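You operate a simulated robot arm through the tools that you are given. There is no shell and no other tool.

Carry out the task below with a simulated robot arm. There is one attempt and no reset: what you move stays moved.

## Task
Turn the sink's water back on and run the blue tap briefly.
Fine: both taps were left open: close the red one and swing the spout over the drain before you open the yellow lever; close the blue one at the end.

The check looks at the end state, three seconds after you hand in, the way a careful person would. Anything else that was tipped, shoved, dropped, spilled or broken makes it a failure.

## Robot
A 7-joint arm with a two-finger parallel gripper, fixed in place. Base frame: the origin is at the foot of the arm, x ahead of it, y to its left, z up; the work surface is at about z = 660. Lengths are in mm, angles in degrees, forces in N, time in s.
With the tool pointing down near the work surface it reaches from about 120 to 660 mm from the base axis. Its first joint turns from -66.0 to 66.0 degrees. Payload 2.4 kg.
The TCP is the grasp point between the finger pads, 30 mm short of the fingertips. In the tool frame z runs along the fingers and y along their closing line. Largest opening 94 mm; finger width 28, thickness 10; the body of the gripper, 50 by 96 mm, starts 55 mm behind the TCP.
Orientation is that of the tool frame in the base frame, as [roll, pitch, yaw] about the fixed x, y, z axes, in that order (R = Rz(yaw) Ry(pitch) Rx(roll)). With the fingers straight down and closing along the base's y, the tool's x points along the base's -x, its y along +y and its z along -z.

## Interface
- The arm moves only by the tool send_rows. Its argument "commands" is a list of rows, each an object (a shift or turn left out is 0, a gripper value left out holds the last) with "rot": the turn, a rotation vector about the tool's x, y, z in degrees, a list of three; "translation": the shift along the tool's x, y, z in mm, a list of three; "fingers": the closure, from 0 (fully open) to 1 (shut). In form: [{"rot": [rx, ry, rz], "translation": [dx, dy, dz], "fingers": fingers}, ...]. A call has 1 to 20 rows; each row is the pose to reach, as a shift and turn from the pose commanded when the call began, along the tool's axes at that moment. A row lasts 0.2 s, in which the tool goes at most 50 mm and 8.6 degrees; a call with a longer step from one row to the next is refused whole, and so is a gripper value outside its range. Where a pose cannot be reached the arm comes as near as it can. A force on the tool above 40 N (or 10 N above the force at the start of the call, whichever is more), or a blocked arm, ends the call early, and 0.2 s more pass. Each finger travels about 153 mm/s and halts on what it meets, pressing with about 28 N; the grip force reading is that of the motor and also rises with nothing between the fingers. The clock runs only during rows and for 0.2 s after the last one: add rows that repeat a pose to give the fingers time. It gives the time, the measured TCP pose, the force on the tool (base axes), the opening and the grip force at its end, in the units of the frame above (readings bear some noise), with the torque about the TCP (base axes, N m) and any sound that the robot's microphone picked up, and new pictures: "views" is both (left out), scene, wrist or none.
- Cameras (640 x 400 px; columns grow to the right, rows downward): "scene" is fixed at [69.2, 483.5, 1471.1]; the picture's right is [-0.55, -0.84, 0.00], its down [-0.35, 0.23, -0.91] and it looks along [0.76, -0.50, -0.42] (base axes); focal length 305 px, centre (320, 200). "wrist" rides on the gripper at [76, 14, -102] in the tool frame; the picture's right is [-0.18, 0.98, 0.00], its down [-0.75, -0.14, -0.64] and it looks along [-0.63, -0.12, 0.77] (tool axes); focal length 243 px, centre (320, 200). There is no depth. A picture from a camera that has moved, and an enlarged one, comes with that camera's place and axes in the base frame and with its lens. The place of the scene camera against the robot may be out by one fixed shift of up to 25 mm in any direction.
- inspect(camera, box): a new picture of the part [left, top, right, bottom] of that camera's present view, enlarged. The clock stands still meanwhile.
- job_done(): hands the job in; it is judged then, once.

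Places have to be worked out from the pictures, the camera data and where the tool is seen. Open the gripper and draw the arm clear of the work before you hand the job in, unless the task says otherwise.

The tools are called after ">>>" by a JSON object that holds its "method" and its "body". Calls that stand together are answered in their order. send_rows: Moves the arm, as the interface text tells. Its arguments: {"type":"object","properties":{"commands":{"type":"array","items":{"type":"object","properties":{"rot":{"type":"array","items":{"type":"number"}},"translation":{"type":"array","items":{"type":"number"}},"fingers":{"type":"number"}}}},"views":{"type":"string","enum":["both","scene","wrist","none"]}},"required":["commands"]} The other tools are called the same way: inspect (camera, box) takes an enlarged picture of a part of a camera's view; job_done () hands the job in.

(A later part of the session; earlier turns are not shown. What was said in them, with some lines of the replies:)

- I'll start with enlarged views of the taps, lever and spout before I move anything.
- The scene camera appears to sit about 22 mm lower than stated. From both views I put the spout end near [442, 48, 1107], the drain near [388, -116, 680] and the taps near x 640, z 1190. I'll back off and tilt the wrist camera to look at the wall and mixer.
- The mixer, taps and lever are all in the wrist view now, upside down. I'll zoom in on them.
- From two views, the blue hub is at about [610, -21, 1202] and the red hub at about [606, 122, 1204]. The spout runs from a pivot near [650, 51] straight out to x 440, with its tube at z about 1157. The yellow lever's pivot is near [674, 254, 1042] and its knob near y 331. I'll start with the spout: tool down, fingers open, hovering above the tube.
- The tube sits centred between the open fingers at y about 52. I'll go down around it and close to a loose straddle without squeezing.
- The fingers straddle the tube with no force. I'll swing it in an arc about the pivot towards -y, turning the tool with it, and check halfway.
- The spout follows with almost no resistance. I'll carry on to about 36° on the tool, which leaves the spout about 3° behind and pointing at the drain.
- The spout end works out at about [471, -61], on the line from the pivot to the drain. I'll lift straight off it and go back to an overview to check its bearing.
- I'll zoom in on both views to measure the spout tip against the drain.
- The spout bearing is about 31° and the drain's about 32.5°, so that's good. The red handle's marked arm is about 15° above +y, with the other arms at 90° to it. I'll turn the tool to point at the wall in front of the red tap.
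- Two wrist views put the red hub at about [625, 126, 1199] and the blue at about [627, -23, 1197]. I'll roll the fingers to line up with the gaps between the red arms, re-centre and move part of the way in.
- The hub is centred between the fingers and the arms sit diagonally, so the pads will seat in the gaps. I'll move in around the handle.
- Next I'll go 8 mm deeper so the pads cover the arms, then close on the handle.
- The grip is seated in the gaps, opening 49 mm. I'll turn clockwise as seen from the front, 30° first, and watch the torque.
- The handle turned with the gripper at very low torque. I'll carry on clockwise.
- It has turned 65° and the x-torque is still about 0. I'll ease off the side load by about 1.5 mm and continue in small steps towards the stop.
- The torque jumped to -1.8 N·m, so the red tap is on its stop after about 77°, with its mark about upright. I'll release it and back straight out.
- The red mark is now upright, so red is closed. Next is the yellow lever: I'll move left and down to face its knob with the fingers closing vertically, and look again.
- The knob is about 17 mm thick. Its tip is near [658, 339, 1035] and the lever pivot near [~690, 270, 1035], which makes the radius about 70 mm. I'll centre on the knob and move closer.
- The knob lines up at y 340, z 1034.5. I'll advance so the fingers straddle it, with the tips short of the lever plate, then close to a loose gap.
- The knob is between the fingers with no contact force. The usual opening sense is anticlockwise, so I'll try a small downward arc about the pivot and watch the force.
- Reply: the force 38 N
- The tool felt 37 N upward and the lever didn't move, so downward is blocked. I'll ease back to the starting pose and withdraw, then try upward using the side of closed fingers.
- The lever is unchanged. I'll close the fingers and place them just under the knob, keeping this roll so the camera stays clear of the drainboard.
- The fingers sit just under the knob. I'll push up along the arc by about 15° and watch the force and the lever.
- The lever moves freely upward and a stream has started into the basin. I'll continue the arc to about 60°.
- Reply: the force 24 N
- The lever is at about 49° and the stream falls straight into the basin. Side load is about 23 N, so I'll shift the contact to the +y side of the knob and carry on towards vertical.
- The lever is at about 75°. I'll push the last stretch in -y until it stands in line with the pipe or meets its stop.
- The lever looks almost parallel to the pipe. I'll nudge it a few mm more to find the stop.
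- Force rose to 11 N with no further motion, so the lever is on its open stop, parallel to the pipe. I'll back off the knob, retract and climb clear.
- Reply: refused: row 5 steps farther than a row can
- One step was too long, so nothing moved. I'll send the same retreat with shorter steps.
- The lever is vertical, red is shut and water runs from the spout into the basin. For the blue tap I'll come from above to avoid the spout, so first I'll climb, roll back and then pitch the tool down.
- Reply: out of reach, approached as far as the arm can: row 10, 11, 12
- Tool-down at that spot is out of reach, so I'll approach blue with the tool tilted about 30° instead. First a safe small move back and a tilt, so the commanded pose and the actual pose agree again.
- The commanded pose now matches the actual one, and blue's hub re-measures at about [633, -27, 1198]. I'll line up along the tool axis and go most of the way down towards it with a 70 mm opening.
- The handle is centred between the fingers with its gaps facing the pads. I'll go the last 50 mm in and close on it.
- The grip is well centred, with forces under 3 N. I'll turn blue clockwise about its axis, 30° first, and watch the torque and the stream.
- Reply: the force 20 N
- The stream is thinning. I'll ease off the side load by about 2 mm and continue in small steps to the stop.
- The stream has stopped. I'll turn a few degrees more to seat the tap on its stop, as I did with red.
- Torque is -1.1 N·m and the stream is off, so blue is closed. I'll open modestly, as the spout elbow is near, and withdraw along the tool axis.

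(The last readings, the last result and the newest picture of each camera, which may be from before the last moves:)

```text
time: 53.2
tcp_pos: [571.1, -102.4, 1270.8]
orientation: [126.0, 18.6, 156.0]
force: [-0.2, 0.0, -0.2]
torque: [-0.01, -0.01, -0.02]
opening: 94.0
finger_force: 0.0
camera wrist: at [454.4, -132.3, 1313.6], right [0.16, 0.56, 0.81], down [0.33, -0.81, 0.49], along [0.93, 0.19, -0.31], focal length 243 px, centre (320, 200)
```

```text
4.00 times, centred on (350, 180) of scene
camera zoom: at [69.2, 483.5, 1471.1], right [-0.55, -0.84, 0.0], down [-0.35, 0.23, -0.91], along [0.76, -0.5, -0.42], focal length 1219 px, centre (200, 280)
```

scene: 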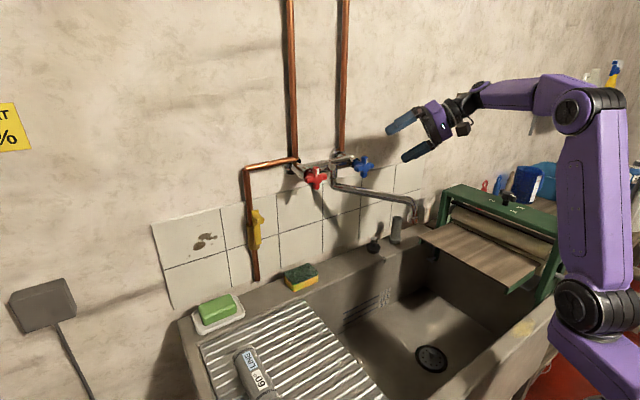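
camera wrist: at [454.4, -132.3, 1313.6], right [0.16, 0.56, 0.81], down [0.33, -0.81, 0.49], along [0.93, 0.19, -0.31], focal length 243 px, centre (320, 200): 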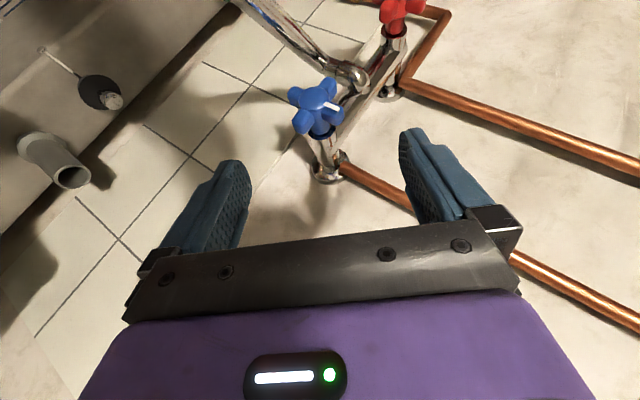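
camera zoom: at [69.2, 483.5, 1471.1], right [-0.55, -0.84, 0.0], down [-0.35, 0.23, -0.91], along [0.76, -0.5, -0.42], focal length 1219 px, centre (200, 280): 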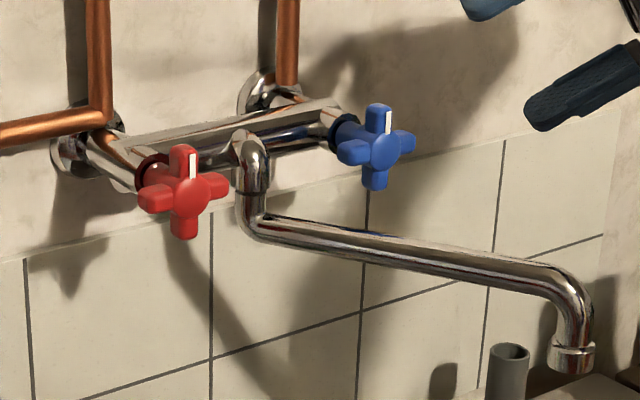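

Both marks point up, the water is off and the spout hasn't moved. I'll draw the arm back and undo the tilt for a last overview.

>>> {"method": "send_rows", "body": {"commands": [{"rot": [6.2, 0, -3.6], "translation": [23, 14, -9]}, {"rot": [12.4, 0, -7.1], "translation": [46, 28, -18]}, {"rot": [18.6, 0, -10.7], "translation": [69, 42, -27]}, {"rot": [24.7, 0, -14.3], "translation": [92, 56, -37]}, {"rot": [30.9, 0, -17.9], "translation": [115, 70, -46]}, {"rot": [37.1, 0, -21.4], "translation": [138, 84, -55]}, {"rot": [43.3, 0, -25], "translation": [160, 98, -64]}, {"rot": [43.3, 0, -25], "translation": [160, 98, -64], "fingers": 0}], "views": "none"}}

>>> {"method": "send_rows", "body": {"commands": [{"rot": [0, 7.5, 0], "translation": [20, 0, -10]}, {"rot": [0, 15, 0], "translation": [40, 0, -20]}, {"rot": [0, 22.5, 0], "translation": [60, 0, -30]}, {"rot": [0, 30, 0], "translation": [70, 0, -40]}, {"rot": [0, 30, 0], "translation": [70, 0, -40]}], "views": "both"}}

>>> {"method": "inspect", "body": {"camera": "wrist", "box": [200, 20, 440, 240]}}

>>> {"method": "inspect", "body": {"camera": "scene", "box": [190, 140, 470, 390]}}

```text
time: 55.0
tcp_pos: [402.6, -20.5, 1330.2]
orientation: [-180.0, 30.0, -180.0]
force: [0.3, 0.3, 0.3]
torque: [-0.01, 0.02, -0.02]
opening: 93.9
finger_force: 0.0
```

```text
time: 56.2
tcp_pos: [320.4, -21.8, 1329.9]
orientation: [-179.9, -0.1, -180.0]
force: [-0.2, -0.3, 0.2]
torque: [0.0, 0.0, 0.05]
opening: 93.9
finger_force: 0.0
camera wrist: at [244.7, -5.7, 1431.9], right [0.18, 0.98, 0.0], down [0.75, -0.14, 0.64], along [0.63, -0.12, -0.77], focal length 243 px, centre (320, 200)
```

scene: 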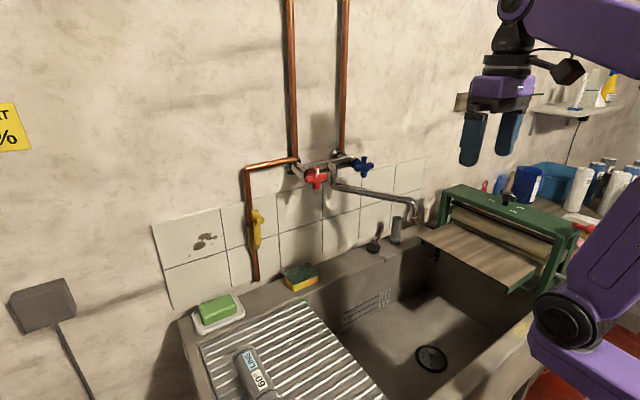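
wrist: 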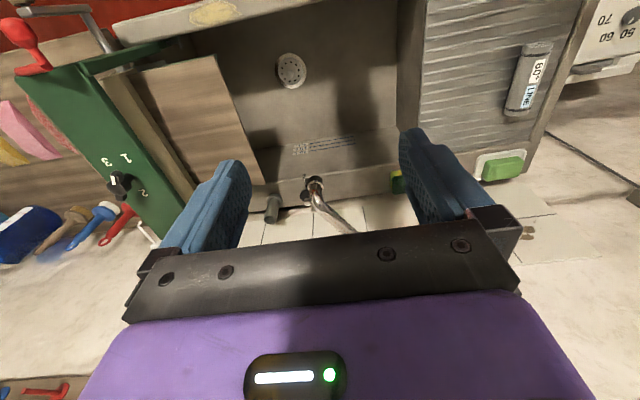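

```text
1.82 times, centred on (320, 130) of wrist
camera zoom: at [244.7, -5.7, 1431.9], right [0.18, 0.98, 0.0], down [0.75, -0.14, 0.64], along [0.63, -0.12, -0.77], focal length 441 px, centre (320, 327)
```

zoom: 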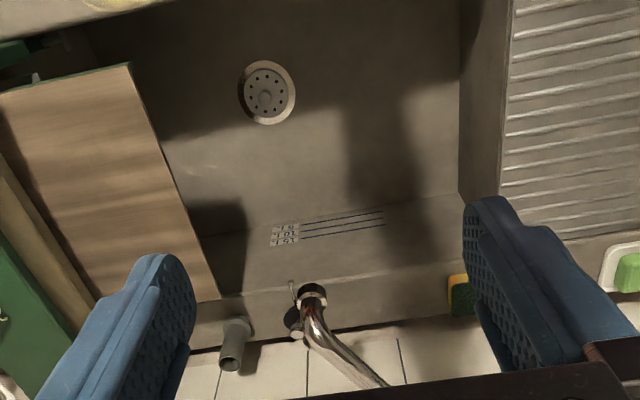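

```text
1.60 times, centred on (330, 265) of scene
camera zoom: at [69.2, 483.5, 1471.1], right [-0.55, -0.84, 0.0], down [-0.35, 0.23, -0.91], along [0.76, -0.5, -0.42], focal length 488 px, centre (304, 96)
```

zoom: 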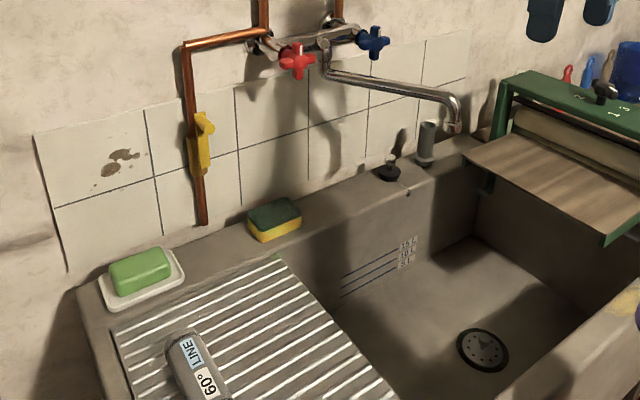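

Final check:
- **Red and blue taps:** both closed, marks up.
- **Yellow lever:** open, in line with the pipe.
- **Spout:** pointing at the drain to within about 1°.
- **Water:** ran from the blue tap and is now off.
- **Loose items:** soap, sponge, plug, standpipe and bottle are where they were.

The gripper is open and the arm is clear, so I'm handing in.

>>> {"method": "job_done", "body": {}}

```text
The job is handed in.
```

The sink's water supply is back on. The blue tap ran briefly with the spout turned towards the drain, and both taps are now closed. I've handed the job in but haven't seen the result of the check.

- **Red tap:** turned clockwise about 77° until it hit its stop, before I opened the lever. Its mark points straight up.
- **Spout:** swung towards the drain, pointing at it to within about 1–2°. It is too short to reach directly above it, so the nozzle ends about 100 mm short. The water fell straight into the basin next to the drain.
- **Yellow lever:** now open, in line with the pipe and on its stop. I first tried pushing it down; it wouldn't move, so I stopped and turned it up instead.
- **Blue tap:** ran for about 20 seconds, then closed on its stop. The stream stopped and its mark points up.

In the last pictures nothing else looked moved or spilled. The gripper is open and the arm is clear of the sink.
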